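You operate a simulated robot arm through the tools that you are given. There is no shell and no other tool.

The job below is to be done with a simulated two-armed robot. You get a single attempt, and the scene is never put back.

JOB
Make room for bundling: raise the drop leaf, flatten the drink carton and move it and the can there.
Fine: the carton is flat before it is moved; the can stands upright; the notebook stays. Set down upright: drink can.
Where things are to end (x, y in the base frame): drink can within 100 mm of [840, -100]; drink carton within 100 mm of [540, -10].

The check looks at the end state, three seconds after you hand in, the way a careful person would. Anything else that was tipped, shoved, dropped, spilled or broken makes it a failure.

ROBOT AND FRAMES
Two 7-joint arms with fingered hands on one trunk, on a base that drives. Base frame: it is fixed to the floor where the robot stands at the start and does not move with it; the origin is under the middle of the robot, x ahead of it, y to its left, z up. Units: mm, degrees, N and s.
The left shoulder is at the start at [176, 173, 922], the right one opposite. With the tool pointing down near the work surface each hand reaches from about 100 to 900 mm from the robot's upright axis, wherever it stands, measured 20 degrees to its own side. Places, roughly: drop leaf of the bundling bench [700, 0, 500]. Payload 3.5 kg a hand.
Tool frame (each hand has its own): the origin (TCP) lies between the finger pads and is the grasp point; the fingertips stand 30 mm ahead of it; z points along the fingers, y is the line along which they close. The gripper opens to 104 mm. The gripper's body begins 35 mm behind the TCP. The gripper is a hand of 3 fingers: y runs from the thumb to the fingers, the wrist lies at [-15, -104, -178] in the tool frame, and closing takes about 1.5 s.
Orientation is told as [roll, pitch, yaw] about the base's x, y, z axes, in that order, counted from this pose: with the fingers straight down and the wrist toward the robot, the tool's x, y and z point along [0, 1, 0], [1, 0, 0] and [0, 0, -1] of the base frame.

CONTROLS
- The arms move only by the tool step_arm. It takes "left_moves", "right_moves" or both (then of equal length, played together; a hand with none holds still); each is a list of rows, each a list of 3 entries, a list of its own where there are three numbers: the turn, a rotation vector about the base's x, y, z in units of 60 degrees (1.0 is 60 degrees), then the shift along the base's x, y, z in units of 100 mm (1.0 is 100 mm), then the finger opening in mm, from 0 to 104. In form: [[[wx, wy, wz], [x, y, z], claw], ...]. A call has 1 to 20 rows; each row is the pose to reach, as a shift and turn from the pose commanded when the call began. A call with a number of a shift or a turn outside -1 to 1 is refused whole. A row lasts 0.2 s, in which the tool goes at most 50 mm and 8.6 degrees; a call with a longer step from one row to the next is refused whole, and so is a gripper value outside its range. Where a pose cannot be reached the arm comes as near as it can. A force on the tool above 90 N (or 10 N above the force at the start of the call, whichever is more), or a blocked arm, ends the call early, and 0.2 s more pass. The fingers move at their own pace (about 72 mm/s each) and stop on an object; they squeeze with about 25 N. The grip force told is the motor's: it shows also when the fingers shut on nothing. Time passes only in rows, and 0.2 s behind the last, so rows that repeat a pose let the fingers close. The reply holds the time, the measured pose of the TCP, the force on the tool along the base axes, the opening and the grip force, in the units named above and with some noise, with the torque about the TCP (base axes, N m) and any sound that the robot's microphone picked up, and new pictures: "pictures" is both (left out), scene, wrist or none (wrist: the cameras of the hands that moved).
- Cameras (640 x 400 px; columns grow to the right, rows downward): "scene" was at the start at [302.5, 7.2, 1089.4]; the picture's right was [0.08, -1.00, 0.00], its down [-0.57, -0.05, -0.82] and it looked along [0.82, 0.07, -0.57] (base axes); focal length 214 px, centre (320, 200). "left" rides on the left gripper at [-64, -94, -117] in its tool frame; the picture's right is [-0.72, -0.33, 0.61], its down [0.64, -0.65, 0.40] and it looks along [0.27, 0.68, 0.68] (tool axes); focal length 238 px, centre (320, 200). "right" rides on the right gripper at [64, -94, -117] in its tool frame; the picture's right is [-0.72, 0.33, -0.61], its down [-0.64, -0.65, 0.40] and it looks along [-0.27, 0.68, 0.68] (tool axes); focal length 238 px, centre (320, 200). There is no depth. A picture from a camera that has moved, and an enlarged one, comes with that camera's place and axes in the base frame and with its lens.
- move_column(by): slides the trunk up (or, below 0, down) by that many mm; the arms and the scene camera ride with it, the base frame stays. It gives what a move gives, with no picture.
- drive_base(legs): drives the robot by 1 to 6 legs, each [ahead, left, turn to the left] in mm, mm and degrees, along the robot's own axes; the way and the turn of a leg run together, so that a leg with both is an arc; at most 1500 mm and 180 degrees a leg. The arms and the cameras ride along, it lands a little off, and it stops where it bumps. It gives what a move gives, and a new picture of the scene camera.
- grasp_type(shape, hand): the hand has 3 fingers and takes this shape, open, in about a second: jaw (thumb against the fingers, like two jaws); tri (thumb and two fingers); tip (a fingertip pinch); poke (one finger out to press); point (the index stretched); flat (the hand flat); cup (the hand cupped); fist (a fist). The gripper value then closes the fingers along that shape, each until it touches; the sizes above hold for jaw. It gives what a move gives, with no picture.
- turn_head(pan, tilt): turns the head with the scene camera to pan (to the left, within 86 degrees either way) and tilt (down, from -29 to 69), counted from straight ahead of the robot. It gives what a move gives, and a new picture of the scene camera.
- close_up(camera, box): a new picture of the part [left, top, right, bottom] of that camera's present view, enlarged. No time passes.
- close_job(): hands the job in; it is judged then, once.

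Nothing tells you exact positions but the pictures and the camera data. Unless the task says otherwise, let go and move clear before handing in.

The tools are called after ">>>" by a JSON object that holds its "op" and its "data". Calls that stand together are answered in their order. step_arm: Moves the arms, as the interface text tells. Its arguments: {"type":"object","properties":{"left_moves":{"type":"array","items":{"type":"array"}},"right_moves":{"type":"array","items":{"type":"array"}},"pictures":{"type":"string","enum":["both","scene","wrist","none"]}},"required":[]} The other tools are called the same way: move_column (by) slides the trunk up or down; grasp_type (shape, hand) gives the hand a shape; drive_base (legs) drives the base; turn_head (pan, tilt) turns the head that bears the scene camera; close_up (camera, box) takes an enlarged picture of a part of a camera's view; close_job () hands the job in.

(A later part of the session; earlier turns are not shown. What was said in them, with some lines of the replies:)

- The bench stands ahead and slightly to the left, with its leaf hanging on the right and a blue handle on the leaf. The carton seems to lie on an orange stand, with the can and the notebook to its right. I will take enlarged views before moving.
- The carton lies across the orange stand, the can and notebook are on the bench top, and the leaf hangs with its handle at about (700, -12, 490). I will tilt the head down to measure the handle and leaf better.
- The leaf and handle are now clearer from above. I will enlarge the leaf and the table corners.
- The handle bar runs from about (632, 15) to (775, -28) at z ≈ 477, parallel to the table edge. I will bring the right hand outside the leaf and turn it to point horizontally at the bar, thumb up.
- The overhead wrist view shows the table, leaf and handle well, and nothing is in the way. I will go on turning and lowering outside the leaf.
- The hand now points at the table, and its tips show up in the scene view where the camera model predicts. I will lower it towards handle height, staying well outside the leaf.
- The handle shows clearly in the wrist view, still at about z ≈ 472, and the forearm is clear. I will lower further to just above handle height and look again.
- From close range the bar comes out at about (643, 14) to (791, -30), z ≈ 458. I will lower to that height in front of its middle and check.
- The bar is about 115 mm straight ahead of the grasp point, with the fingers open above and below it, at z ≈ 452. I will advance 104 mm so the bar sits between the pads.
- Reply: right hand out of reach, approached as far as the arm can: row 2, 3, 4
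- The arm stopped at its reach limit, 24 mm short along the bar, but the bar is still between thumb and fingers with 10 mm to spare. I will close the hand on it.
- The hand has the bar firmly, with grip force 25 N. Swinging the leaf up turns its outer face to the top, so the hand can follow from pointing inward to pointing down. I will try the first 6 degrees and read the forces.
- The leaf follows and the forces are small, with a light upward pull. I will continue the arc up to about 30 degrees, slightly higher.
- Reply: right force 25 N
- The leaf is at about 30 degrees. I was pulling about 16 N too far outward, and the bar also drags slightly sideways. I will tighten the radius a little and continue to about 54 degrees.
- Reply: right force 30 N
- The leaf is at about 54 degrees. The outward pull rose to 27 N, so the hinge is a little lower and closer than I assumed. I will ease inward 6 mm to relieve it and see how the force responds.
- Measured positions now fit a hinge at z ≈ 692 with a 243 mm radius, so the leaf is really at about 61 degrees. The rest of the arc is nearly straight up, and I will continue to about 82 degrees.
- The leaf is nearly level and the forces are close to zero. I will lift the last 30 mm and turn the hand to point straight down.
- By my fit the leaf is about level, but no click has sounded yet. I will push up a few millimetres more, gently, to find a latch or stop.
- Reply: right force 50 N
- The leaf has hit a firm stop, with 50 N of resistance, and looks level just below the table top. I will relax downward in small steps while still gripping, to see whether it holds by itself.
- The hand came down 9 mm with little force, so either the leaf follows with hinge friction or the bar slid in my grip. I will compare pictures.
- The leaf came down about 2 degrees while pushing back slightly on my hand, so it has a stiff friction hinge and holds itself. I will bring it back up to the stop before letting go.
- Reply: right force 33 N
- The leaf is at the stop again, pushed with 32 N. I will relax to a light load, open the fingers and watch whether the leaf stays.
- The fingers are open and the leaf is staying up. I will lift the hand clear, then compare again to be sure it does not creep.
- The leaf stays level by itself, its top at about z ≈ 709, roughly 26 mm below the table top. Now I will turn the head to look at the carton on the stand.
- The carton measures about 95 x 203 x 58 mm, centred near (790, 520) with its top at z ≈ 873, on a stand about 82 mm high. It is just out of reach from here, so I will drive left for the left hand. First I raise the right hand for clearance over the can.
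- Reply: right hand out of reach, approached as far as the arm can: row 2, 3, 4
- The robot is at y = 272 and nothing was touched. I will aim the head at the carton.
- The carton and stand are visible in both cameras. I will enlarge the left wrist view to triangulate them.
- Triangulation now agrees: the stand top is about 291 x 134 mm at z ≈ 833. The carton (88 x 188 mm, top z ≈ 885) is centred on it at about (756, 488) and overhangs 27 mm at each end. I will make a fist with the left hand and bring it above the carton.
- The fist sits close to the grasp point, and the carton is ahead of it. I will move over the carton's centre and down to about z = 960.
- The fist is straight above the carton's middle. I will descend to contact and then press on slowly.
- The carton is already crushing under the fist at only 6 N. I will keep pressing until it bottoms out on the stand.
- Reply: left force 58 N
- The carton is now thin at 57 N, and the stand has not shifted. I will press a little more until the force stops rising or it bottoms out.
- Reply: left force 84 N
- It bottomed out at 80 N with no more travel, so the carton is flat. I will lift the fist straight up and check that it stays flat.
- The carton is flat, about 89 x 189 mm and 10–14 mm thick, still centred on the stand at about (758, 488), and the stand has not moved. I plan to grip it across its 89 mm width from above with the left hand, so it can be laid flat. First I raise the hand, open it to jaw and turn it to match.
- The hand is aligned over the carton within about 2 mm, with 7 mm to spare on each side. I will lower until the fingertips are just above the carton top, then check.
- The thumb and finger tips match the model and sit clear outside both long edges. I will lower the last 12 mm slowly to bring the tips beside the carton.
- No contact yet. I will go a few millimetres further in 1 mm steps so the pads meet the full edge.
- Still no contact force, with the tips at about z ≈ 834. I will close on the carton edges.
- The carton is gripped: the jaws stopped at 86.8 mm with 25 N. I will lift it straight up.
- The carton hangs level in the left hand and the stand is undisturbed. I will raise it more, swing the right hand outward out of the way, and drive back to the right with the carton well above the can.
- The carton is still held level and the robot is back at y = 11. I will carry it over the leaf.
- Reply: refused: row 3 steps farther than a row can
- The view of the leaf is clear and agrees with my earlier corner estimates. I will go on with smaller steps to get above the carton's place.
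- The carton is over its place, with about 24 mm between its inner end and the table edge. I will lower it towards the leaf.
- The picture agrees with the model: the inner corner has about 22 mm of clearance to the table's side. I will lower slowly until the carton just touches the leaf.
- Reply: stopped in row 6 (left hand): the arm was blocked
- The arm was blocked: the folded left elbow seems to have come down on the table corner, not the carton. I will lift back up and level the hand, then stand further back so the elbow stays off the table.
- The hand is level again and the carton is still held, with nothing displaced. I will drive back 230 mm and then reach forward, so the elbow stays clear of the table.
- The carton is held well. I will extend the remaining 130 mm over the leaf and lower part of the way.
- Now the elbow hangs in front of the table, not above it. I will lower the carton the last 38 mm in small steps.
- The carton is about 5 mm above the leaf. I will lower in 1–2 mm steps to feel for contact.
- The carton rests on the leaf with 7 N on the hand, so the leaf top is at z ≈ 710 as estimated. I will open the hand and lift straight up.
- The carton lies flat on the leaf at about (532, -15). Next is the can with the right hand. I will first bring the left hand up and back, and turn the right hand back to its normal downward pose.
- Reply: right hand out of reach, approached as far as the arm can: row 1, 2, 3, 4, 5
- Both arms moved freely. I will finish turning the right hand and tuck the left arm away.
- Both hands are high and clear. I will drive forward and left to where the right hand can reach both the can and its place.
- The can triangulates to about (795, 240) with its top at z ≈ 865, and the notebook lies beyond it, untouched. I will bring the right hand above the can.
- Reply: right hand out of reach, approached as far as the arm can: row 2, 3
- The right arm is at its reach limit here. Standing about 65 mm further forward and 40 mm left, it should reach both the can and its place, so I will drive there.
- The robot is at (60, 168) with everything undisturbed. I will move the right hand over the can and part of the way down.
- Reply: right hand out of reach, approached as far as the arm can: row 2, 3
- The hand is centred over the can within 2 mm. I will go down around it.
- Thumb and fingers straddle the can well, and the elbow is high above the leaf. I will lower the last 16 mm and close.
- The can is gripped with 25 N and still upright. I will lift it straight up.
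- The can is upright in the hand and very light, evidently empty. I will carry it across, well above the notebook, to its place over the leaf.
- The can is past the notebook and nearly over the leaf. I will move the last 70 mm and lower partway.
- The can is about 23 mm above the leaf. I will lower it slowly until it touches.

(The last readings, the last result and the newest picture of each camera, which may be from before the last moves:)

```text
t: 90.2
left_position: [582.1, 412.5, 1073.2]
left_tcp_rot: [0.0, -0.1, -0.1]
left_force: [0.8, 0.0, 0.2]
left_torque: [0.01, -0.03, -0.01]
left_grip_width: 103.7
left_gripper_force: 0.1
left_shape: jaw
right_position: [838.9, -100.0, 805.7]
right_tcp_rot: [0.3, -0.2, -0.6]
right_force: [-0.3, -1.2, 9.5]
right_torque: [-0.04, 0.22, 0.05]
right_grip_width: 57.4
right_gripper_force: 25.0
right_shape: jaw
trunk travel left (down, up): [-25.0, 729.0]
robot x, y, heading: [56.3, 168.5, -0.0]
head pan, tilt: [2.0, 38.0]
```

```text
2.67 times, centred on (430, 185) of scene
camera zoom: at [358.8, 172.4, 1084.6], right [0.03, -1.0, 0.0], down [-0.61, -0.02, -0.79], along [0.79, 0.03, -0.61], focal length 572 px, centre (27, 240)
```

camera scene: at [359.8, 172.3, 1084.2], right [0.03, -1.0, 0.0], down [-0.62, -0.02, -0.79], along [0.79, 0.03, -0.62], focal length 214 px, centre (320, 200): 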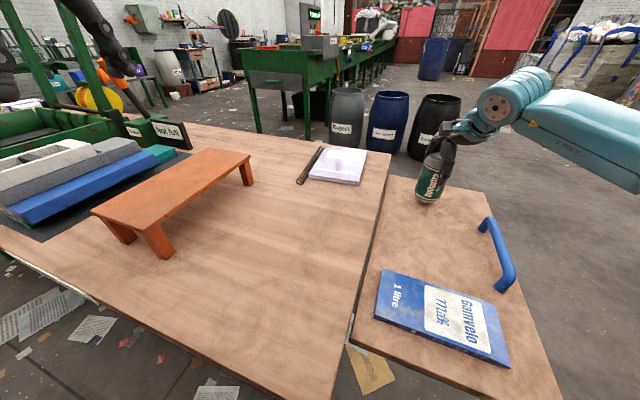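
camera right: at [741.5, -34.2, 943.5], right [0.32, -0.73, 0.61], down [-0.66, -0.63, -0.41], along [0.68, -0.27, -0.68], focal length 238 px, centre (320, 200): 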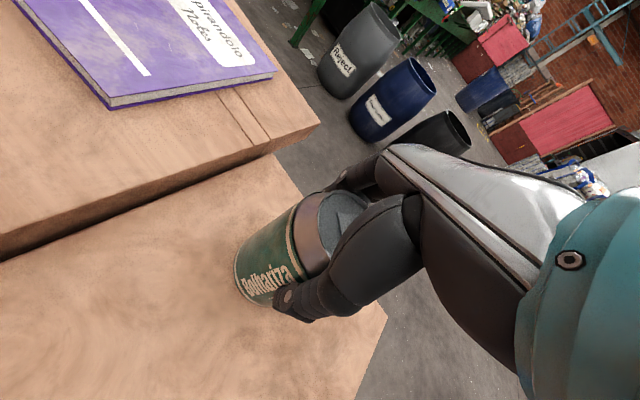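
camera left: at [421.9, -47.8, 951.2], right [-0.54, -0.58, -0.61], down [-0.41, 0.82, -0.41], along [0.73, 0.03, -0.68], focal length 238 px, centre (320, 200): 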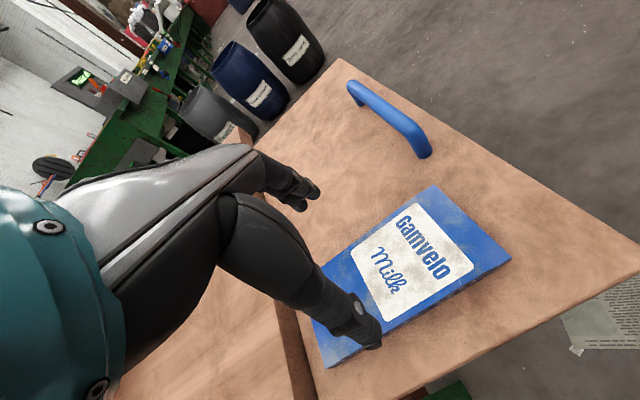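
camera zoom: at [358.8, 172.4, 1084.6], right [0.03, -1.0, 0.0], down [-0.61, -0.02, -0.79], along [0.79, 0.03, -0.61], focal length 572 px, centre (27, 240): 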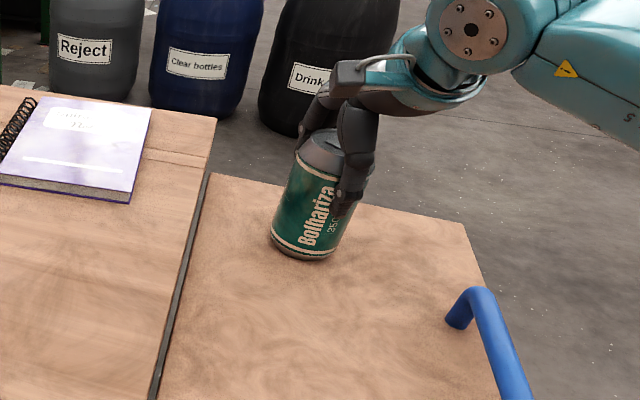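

The can is down on the leaf with 9.5 N on the hand, upright. I will ease off about 2 mm, open the fingers gently and go straight up.

>>> {"op": "step_arm", "data": {"right_moves": [[[0, 0, 0], [0, 0, 0.015], 50], [[0, 0, 0], [0, 0, 0.02], 60], [[0, 0, 0], [0, 0, 0.02], 72], [[0, 0, 0], [0, 0, 0.02], 88], [[0, 0, 0], [0, 0, 0.02], 104], [[0, 0, 0], [0, 0, 0.02], 104], [[0, 0, 0], [0, 0, 0.02], 104]], "pictures": "both"}}

>>> {"op": "close_up", "data": {"camera": "scene", "box": [340, 110, 520, 260]}}

```text
t: 91.8
left_position: [582.7, 412.2, 1071.5]
left_tcp_rot: [0.0, -0.1, -0.1]
left_force: [0.3, 0.0, -0.4]
left_torque: [0.0, -0.03, 0.01]
left_grip_width: 103.9
left_gripper_force: 0.1
left_shape: jaw
right_position: [840.0, -98.4, 807.3]
right_tcp_rot: [0.3, 0.1, -0.6]
right_force: [0.3, -0.2, 0.3]
right_torque: [0.01, -0.03, -0.02]
right_grip_width: 103.7
right_gripper_force: 0.0
right_shape: jaw
trunk travel left (down, up): [-25.0, 729.0]
robot x, y, heading: [59.2, 166.2, -0.2]
head pan, tilt: [2.0, 38.0]
camera scene: at [359.7, 172.3, 1084.2], right [0.03, -1.0, 0.0], down [-0.62, -0.02, -0.79], along [0.79, 0.03, -0.62], focal length 214 px, centre (320, 200)
camera right: at [746.3, -33.9, 924.3], right [0.32, -0.73, 0.61], down [-0.66, -0.63, -0.41], along [0.68, -0.27, -0.68], focal length 238 px, centre (320, 200)
```

scene: 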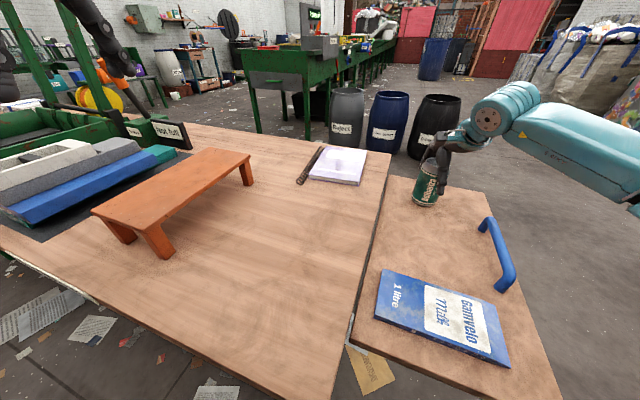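
right: 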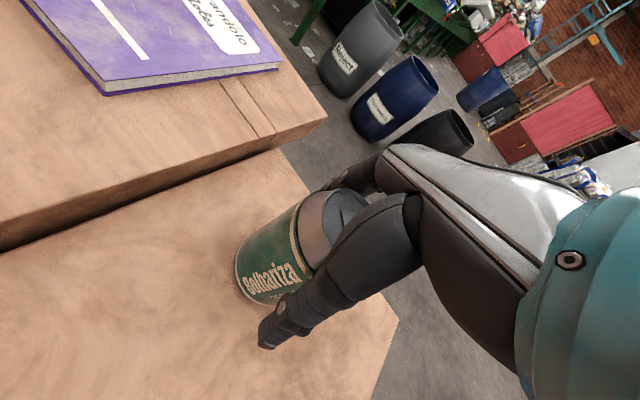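

```text
2.67 times, centred on (430, 185) of scene
camera zoom: at [359.7, 172.3, 1084.2], right [0.03, -1.0, 0.0], down [-0.62, -0.02, -0.79], along [0.79, 0.03, -0.62], focal length 572 px, centre (27, 240)
```

zoom: 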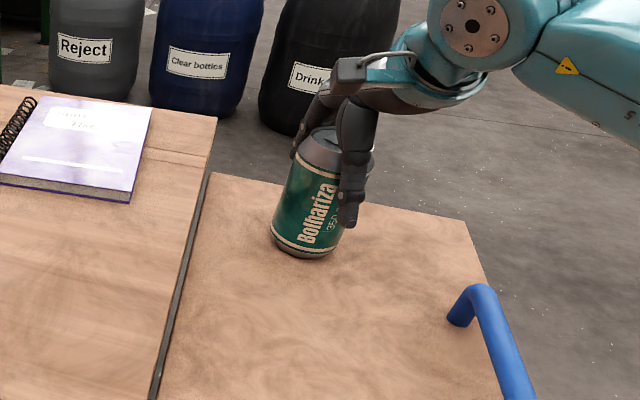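

The can stands free and upright between the open fingers. I will lift the hand straight up off it, then move it away.

>>> {"op": "step_arm", "data": {"right_moves": [[[0, 0, 0], [0, 0, 0.15], 104], [[0, 0, 0], [0, 0, 0.35], 104], [[0, 0, 0], [0, 0, 0.6], 104], [[0, 0, 0], [0, 0, 0.95], 104]], "pictures": "none"}}

>>> {"op": "step_arm", "data": {"right_moves": [[[0, 0, 0], [-0.3, -0.1, 0.25], 104], [[0, 0, 0], [-0.6, -0.2, 0.5], 104], [[0, 0, 0], [-0.9, -0.3, 0.75], 104]], "pictures": "both"}}

>>> {"op": "close_up", "data": {"camera": "scene", "box": [300, 110, 560, 390]}}

```text
t: 92.8
left_position: [584.0, 411.9, 1071.7]
left_tcp_rot: [-0.1, -0.1, -0.2]
left_force: [-0.5, 0.0, 0.4]
left_torque: [0.03, 0.01, -0.01]
left_grip_width: 103.8
left_gripper_force: 0.1
left_shape: jaw
right_position: [840.4, -98.7, 903.4]
right_tcp_rot: [0.3, 0.0, -0.6]
right_force: [-0.3, -0.3, -0.3]
right_torque: [-0.04, 0.03, -0.03]
right_grip_width: 103.7
right_gripper_force: 0.0
right_shape: jaw
trunk travel left (down, up): [-25.0, 729.0]
robot x, y, heading: [56.0, 168.6, -0.0]
head pan, tilt: [2.0, 38.0]
```

```text
t: 93.6
left_position: [583.4, 413.2, 1070.7]
left_tcp_rot: [0.0, -0.1, -0.1]
left_force: [0.0, -0.2, -0.1]
left_torque: [-0.05, -0.01, 0.02]
left_grip_width: 103.6
left_gripper_force: 0.0
left_shape: jaw
right_position: [747.9, -127.0, 976.1]
right_tcp_rot: [0.3, 0.0, -0.6]
right_force: [1.4, -0.5, -0.2]
right_torque: [0.03, -0.01, 0.04]
right_grip_width: 103.8
right_gripper_force: 0.0
right_shape: jaw
trunk travel left (down, up): [-25.0, 729.0]
robot x, y, heading: [57.1, 170.4, 0.2]
head pan, tilt: [2.0, 38.0]
camera scene: at [359.4, 172.3, 1084.4], right [0.03, -1.0, 0.0], down [-0.62, -0.02, -0.79], along [0.79, 0.03, -0.62], focal length 214 px, centre (320, 200)
camera right: at [654.3, -62.6, 1093.1], right [0.32, -0.73, 0.61], down [-0.66, -0.63, -0.41], along [0.68, -0.27, -0.68], focal length 238 px, centre (320, 200)
```

scene: 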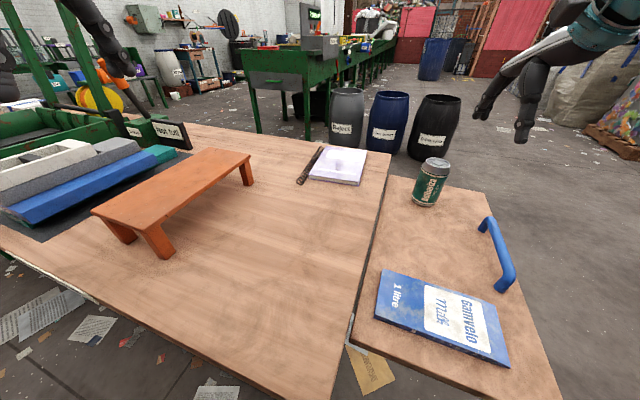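
right: 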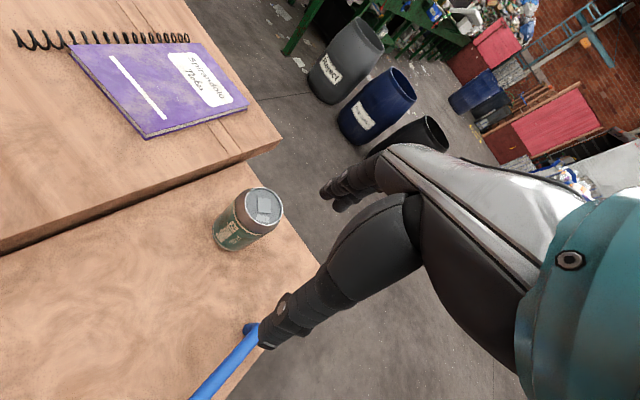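

```text
1.43 times, centred on (430, 250) of scene
camera zoom: at [359.4, 172.3, 1084.4], right [0.03, -1.0, 0.0], down [-0.62, -0.02, -0.79], along [0.79, 0.03, -0.62], focal length 306 px, centre (163, 129)
```

zoom: 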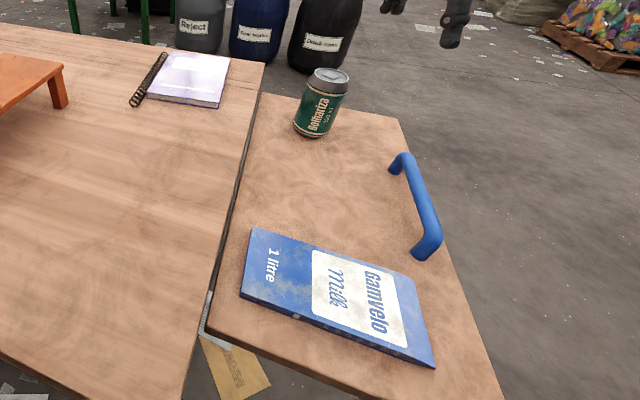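

The can stands upright at about (840, -98), the carton lies flat at about (532, -15), and the notebook and stand are where they were. I will back the robot away to be clear and take a last look.

>>> {"op": "drive_base", "data": {"legs": [[-220, 0, 0]]}}

>>> {"op": "turn_head", "data": {"pan": -4, "tilt": 36}}

>>> {"op": "close_up", "data": {"camera": "scene", "box": [220, 80, 460, 260]}}

```text
t: 95.2
left_position: [367.9, 413.6, 1071.4]
left_tcp_rot: [0.0, -0.1, 0.0]
left_force: [-0.4, 0.3, -0.4]
left_torque: [0.0, 0.0, 0.01]
left_grip_width: 103.9
left_gripper_force: 0.2
left_shape: jaw
right_position: [533.5, -126.7, 975.0]
right_tcp_rot: [0.3, 0.0, -0.5]
right_force: [-0.2, 0.1, 0.3]
right_torque: [-0.01, 0.01, 0.02]
right_grip_width: 103.8
right_gripper_force: 0.1
right_shape: jaw
trunk travel left (down, up): [-25.0, 729.0]
robot x, y, heading: [-157.5, 168.8, -0.0]
head pan, tilt: [2.0, 38.0]
camera scene: at [143.5, 172.6, 1084.3], right [0.04, -1.0, 0.0], down [-0.61, -0.02, -0.79], along [0.79, 0.03, -0.62], focal length 214 px, centre (320, 200)
```

scene: 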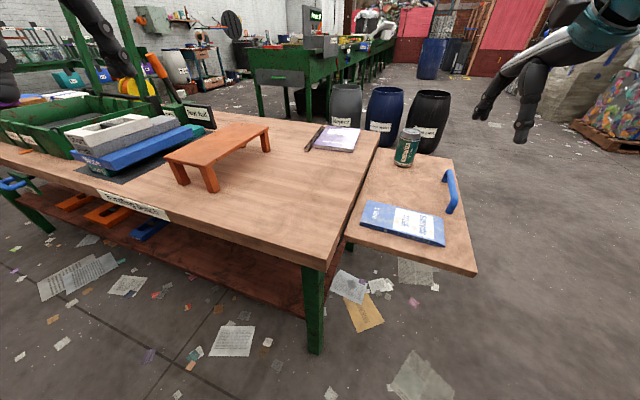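

```text
t: 95.9
left_position: [368.3, 412.9, 1071.8]
left_tcp_rot: [0.0, -0.1, 0.0]
left_force: [0.1, 0.1, -0.6]
left_torque: [0.03, -0.03, 0.0]
left_grip_width: 103.7
left_gripper_force: 0.1
left_shape: jaw
right_position: [534.5, -127.3, 975.7]
right_tcp_rot: [0.4, 0.0, -0.5]
right_force: [0.3, 0.3, -0.4]
right_torque: [-0.06, 0.03, 0.02]
right_grip_width: 103.7
right_gripper_force: 0.1
right_shape: jaw
trunk travel left (down, up): [-25.0, 729.0]
robot x, y, heading: [-155.6, 169.6, -0.1]
head pan, tilt: [-4.0, 36.0]
camera scene: at [144.9, 163.6, 1087.2], right [-0.07, -1.0, 0.0], down [-0.59, 0.04, -0.81], along [0.81, -0.06, -0.59], focal length 214 px, centre (320, 200)
```

scene: 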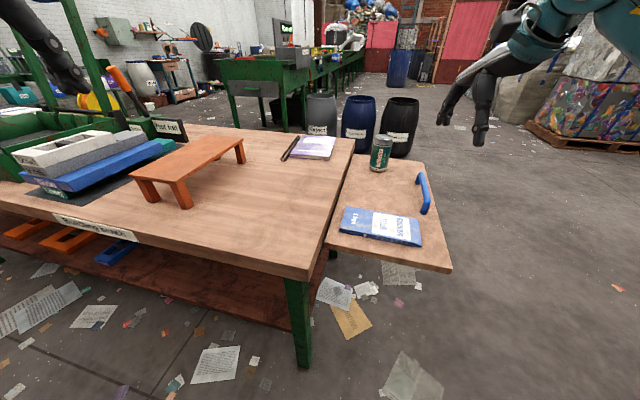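

```text
2.22 times, centred on (340, 170) of scene
camera zoom: at [144.9, 163.6, 1087.2], right [-0.07, -1.0, 0.0], down [-0.59, 0.04, -0.81], along [0.81, -0.06, -0.59], focal length 477 px, centre (276, 267)
```

zoom: 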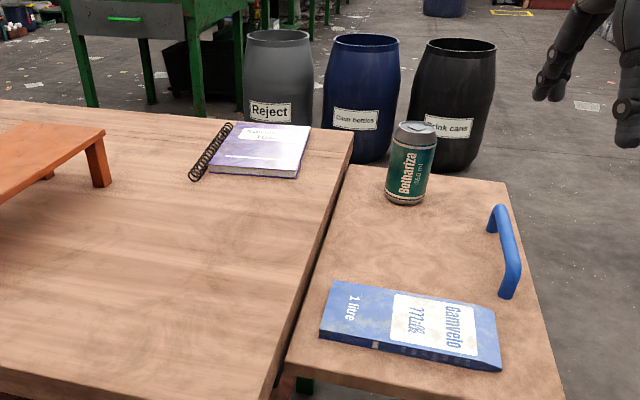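

Everything looks right. Before handing in, I want to confirm the leaf is truly level, so I will enlarge its corners in two cameras.

>>> {"op": "close_up", "data": {"camera": "scene", "box": [310, 210, 470, 310]}}

>>> {"op": "close_up", "data": {"camera": "scene", "box": [340, 120, 460, 195]}}

>>> {"op": "close_up", "data": {"camera": "right", "box": [0, 0, 640, 400]}}

>>> {"op": "close_up", "data": {"camera": "left", "box": [0, 0, 640, 400]}}

```text
4.00 times, centred on (390, 260) of scene
camera zoom: at [144.9, 163.6, 1087.2], right [-0.07, -1.0, 0.0], down [-0.59, 0.04, -0.81], along [0.81, -0.06, -0.59], focal length 858 px, centre (40, -40)
```

zoom: 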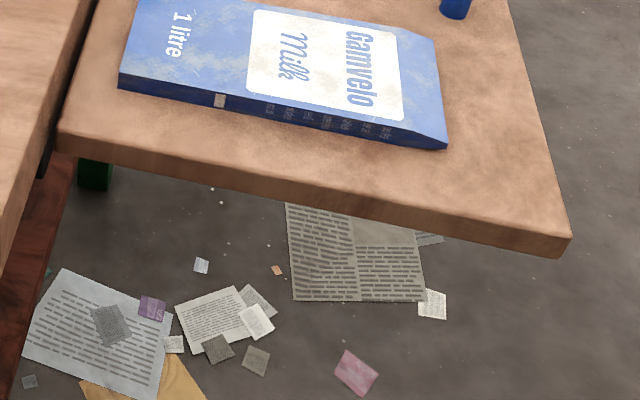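

```text
5.33 times, centred on (400, 158) of scene
camera zoom: at [144.9, 163.6, 1087.2], right [-0.07, -1.0, 0.0], down [-0.59, 0.04, -0.81], along [0.81, -0.06, -0.59], focal length 1144 px, centre (-107, 427)
```

zoom: 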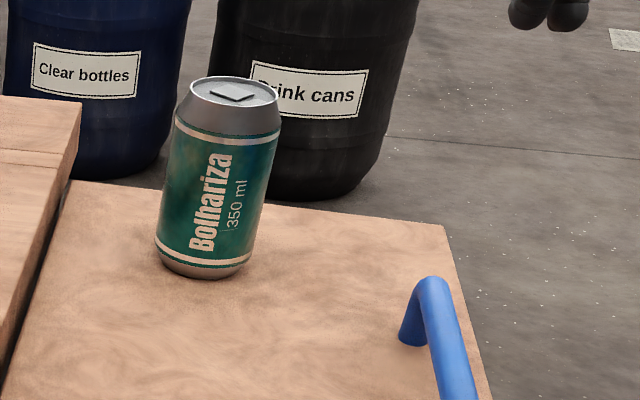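

```text
1.00 times, centred on (320, 200) of right (not enlarged: the box is as wide or as high as the picture)
camera zoom: at [439.6, -62.0, 1092.5], right [0.32, -0.73, 0.61], down [-0.66, -0.63, -0.41], along [0.68, -0.27, -0.68], focal length 238 px, centre (320, 200)
```

zoom: 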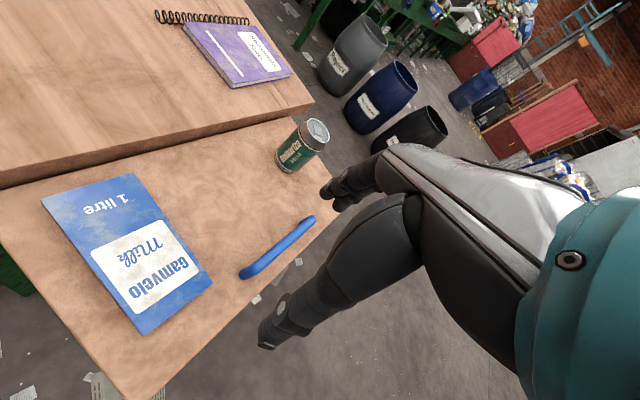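

```text
1.00 times, centred on (320, 200) of left (not enlarged: the box is as wide or as high as the picture)
camera zoom: at [273.1, 348.4, 1188.6], right [-0.33, -0.72, -0.61], down [-0.65, 0.64, -0.41], along [0.68, 0.27, -0.68], focal length 238 px, centre (320, 200)
```

zoom: 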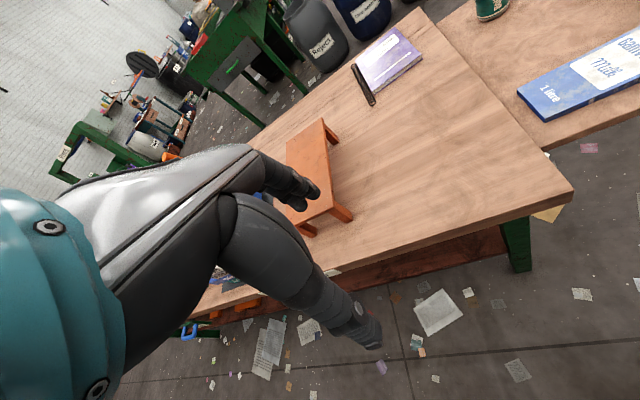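

Most measurements say level, with some scatter. I will take one more enlarged view of the table's near edge to compare its direction with the leaf's near edge.

>>> {"op": "close_up", "data": {"camera": "scene", "box": [180, 200, 340, 300]}}

>>> {"op": "close_up", "data": {"camera": "scene", "box": [0, 170, 160, 270]}}

```text
4.00 times, centred on (260, 250) of scene
camera zoom: at [144.9, 163.6, 1087.2], right [-0.07, -1.0, 0.0], down [-0.59, 0.04, -0.81], along [0.81, -0.06, -0.59], focal length 858 px, centre (560, 0)
```

zoom: 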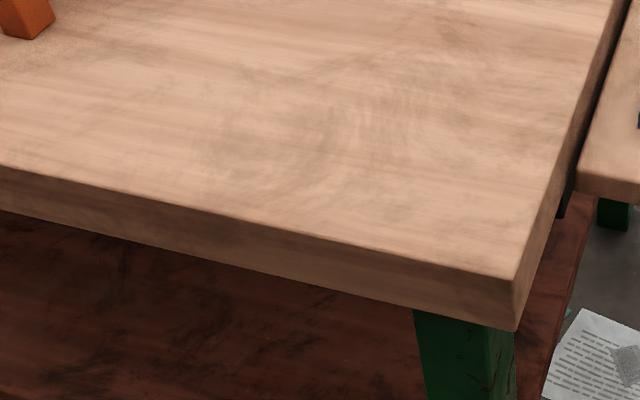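

```text
4.00 times, centred on (80, 220) of scene
camera zoom: at [144.9, 163.6, 1087.2], right [-0.07, -1.0, 0.0], down [-0.59, 0.04, -0.81], along [0.81, -0.06, -0.59], focal length 858 px, centre (1280, 120)
```

zoom: 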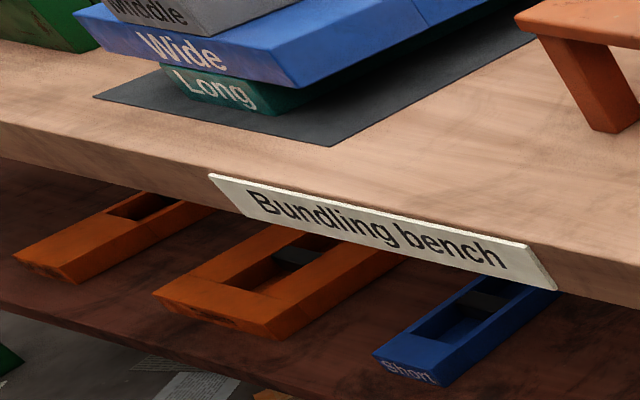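

By two views taken a minute apart, the leaf's inner and outer corners agree at z ≈ 708–711, so it is level and not creeping. The can stands upright at about (840, -98), the carton lies flat at about (531, -16), and the notebook and stand are in place. Both hands are empty and clear, so I am handing the job in.

>>> {"op": "close_job", "data": {}}

```text
The job is handed in.
```

The job is handed in: the leaf is up, and the flattened carton and the can are on it. I have not seen a verdict from the check.

- **Leaf:** it is raised to its stop and level to within about 1°. No latch clicked. The hinge holds by friction, and two views a minute apart showed no sag.
- **Carton:** I pressed it flat on the stand before moving it. It now lies at about (531, -16), roughly 11 mm from its target.
- **Can:** it stands upright at about (840, -98), within a few millimetres of its target.
- **Notebook and stand:** both are where they were at the start.

While I was lowering the carton the first time, the left arm was blocked, apparently by its elbow meeting the table corner. I backed off, repositioned and saw nothing displaced. Both hands are empty and clear of everything.
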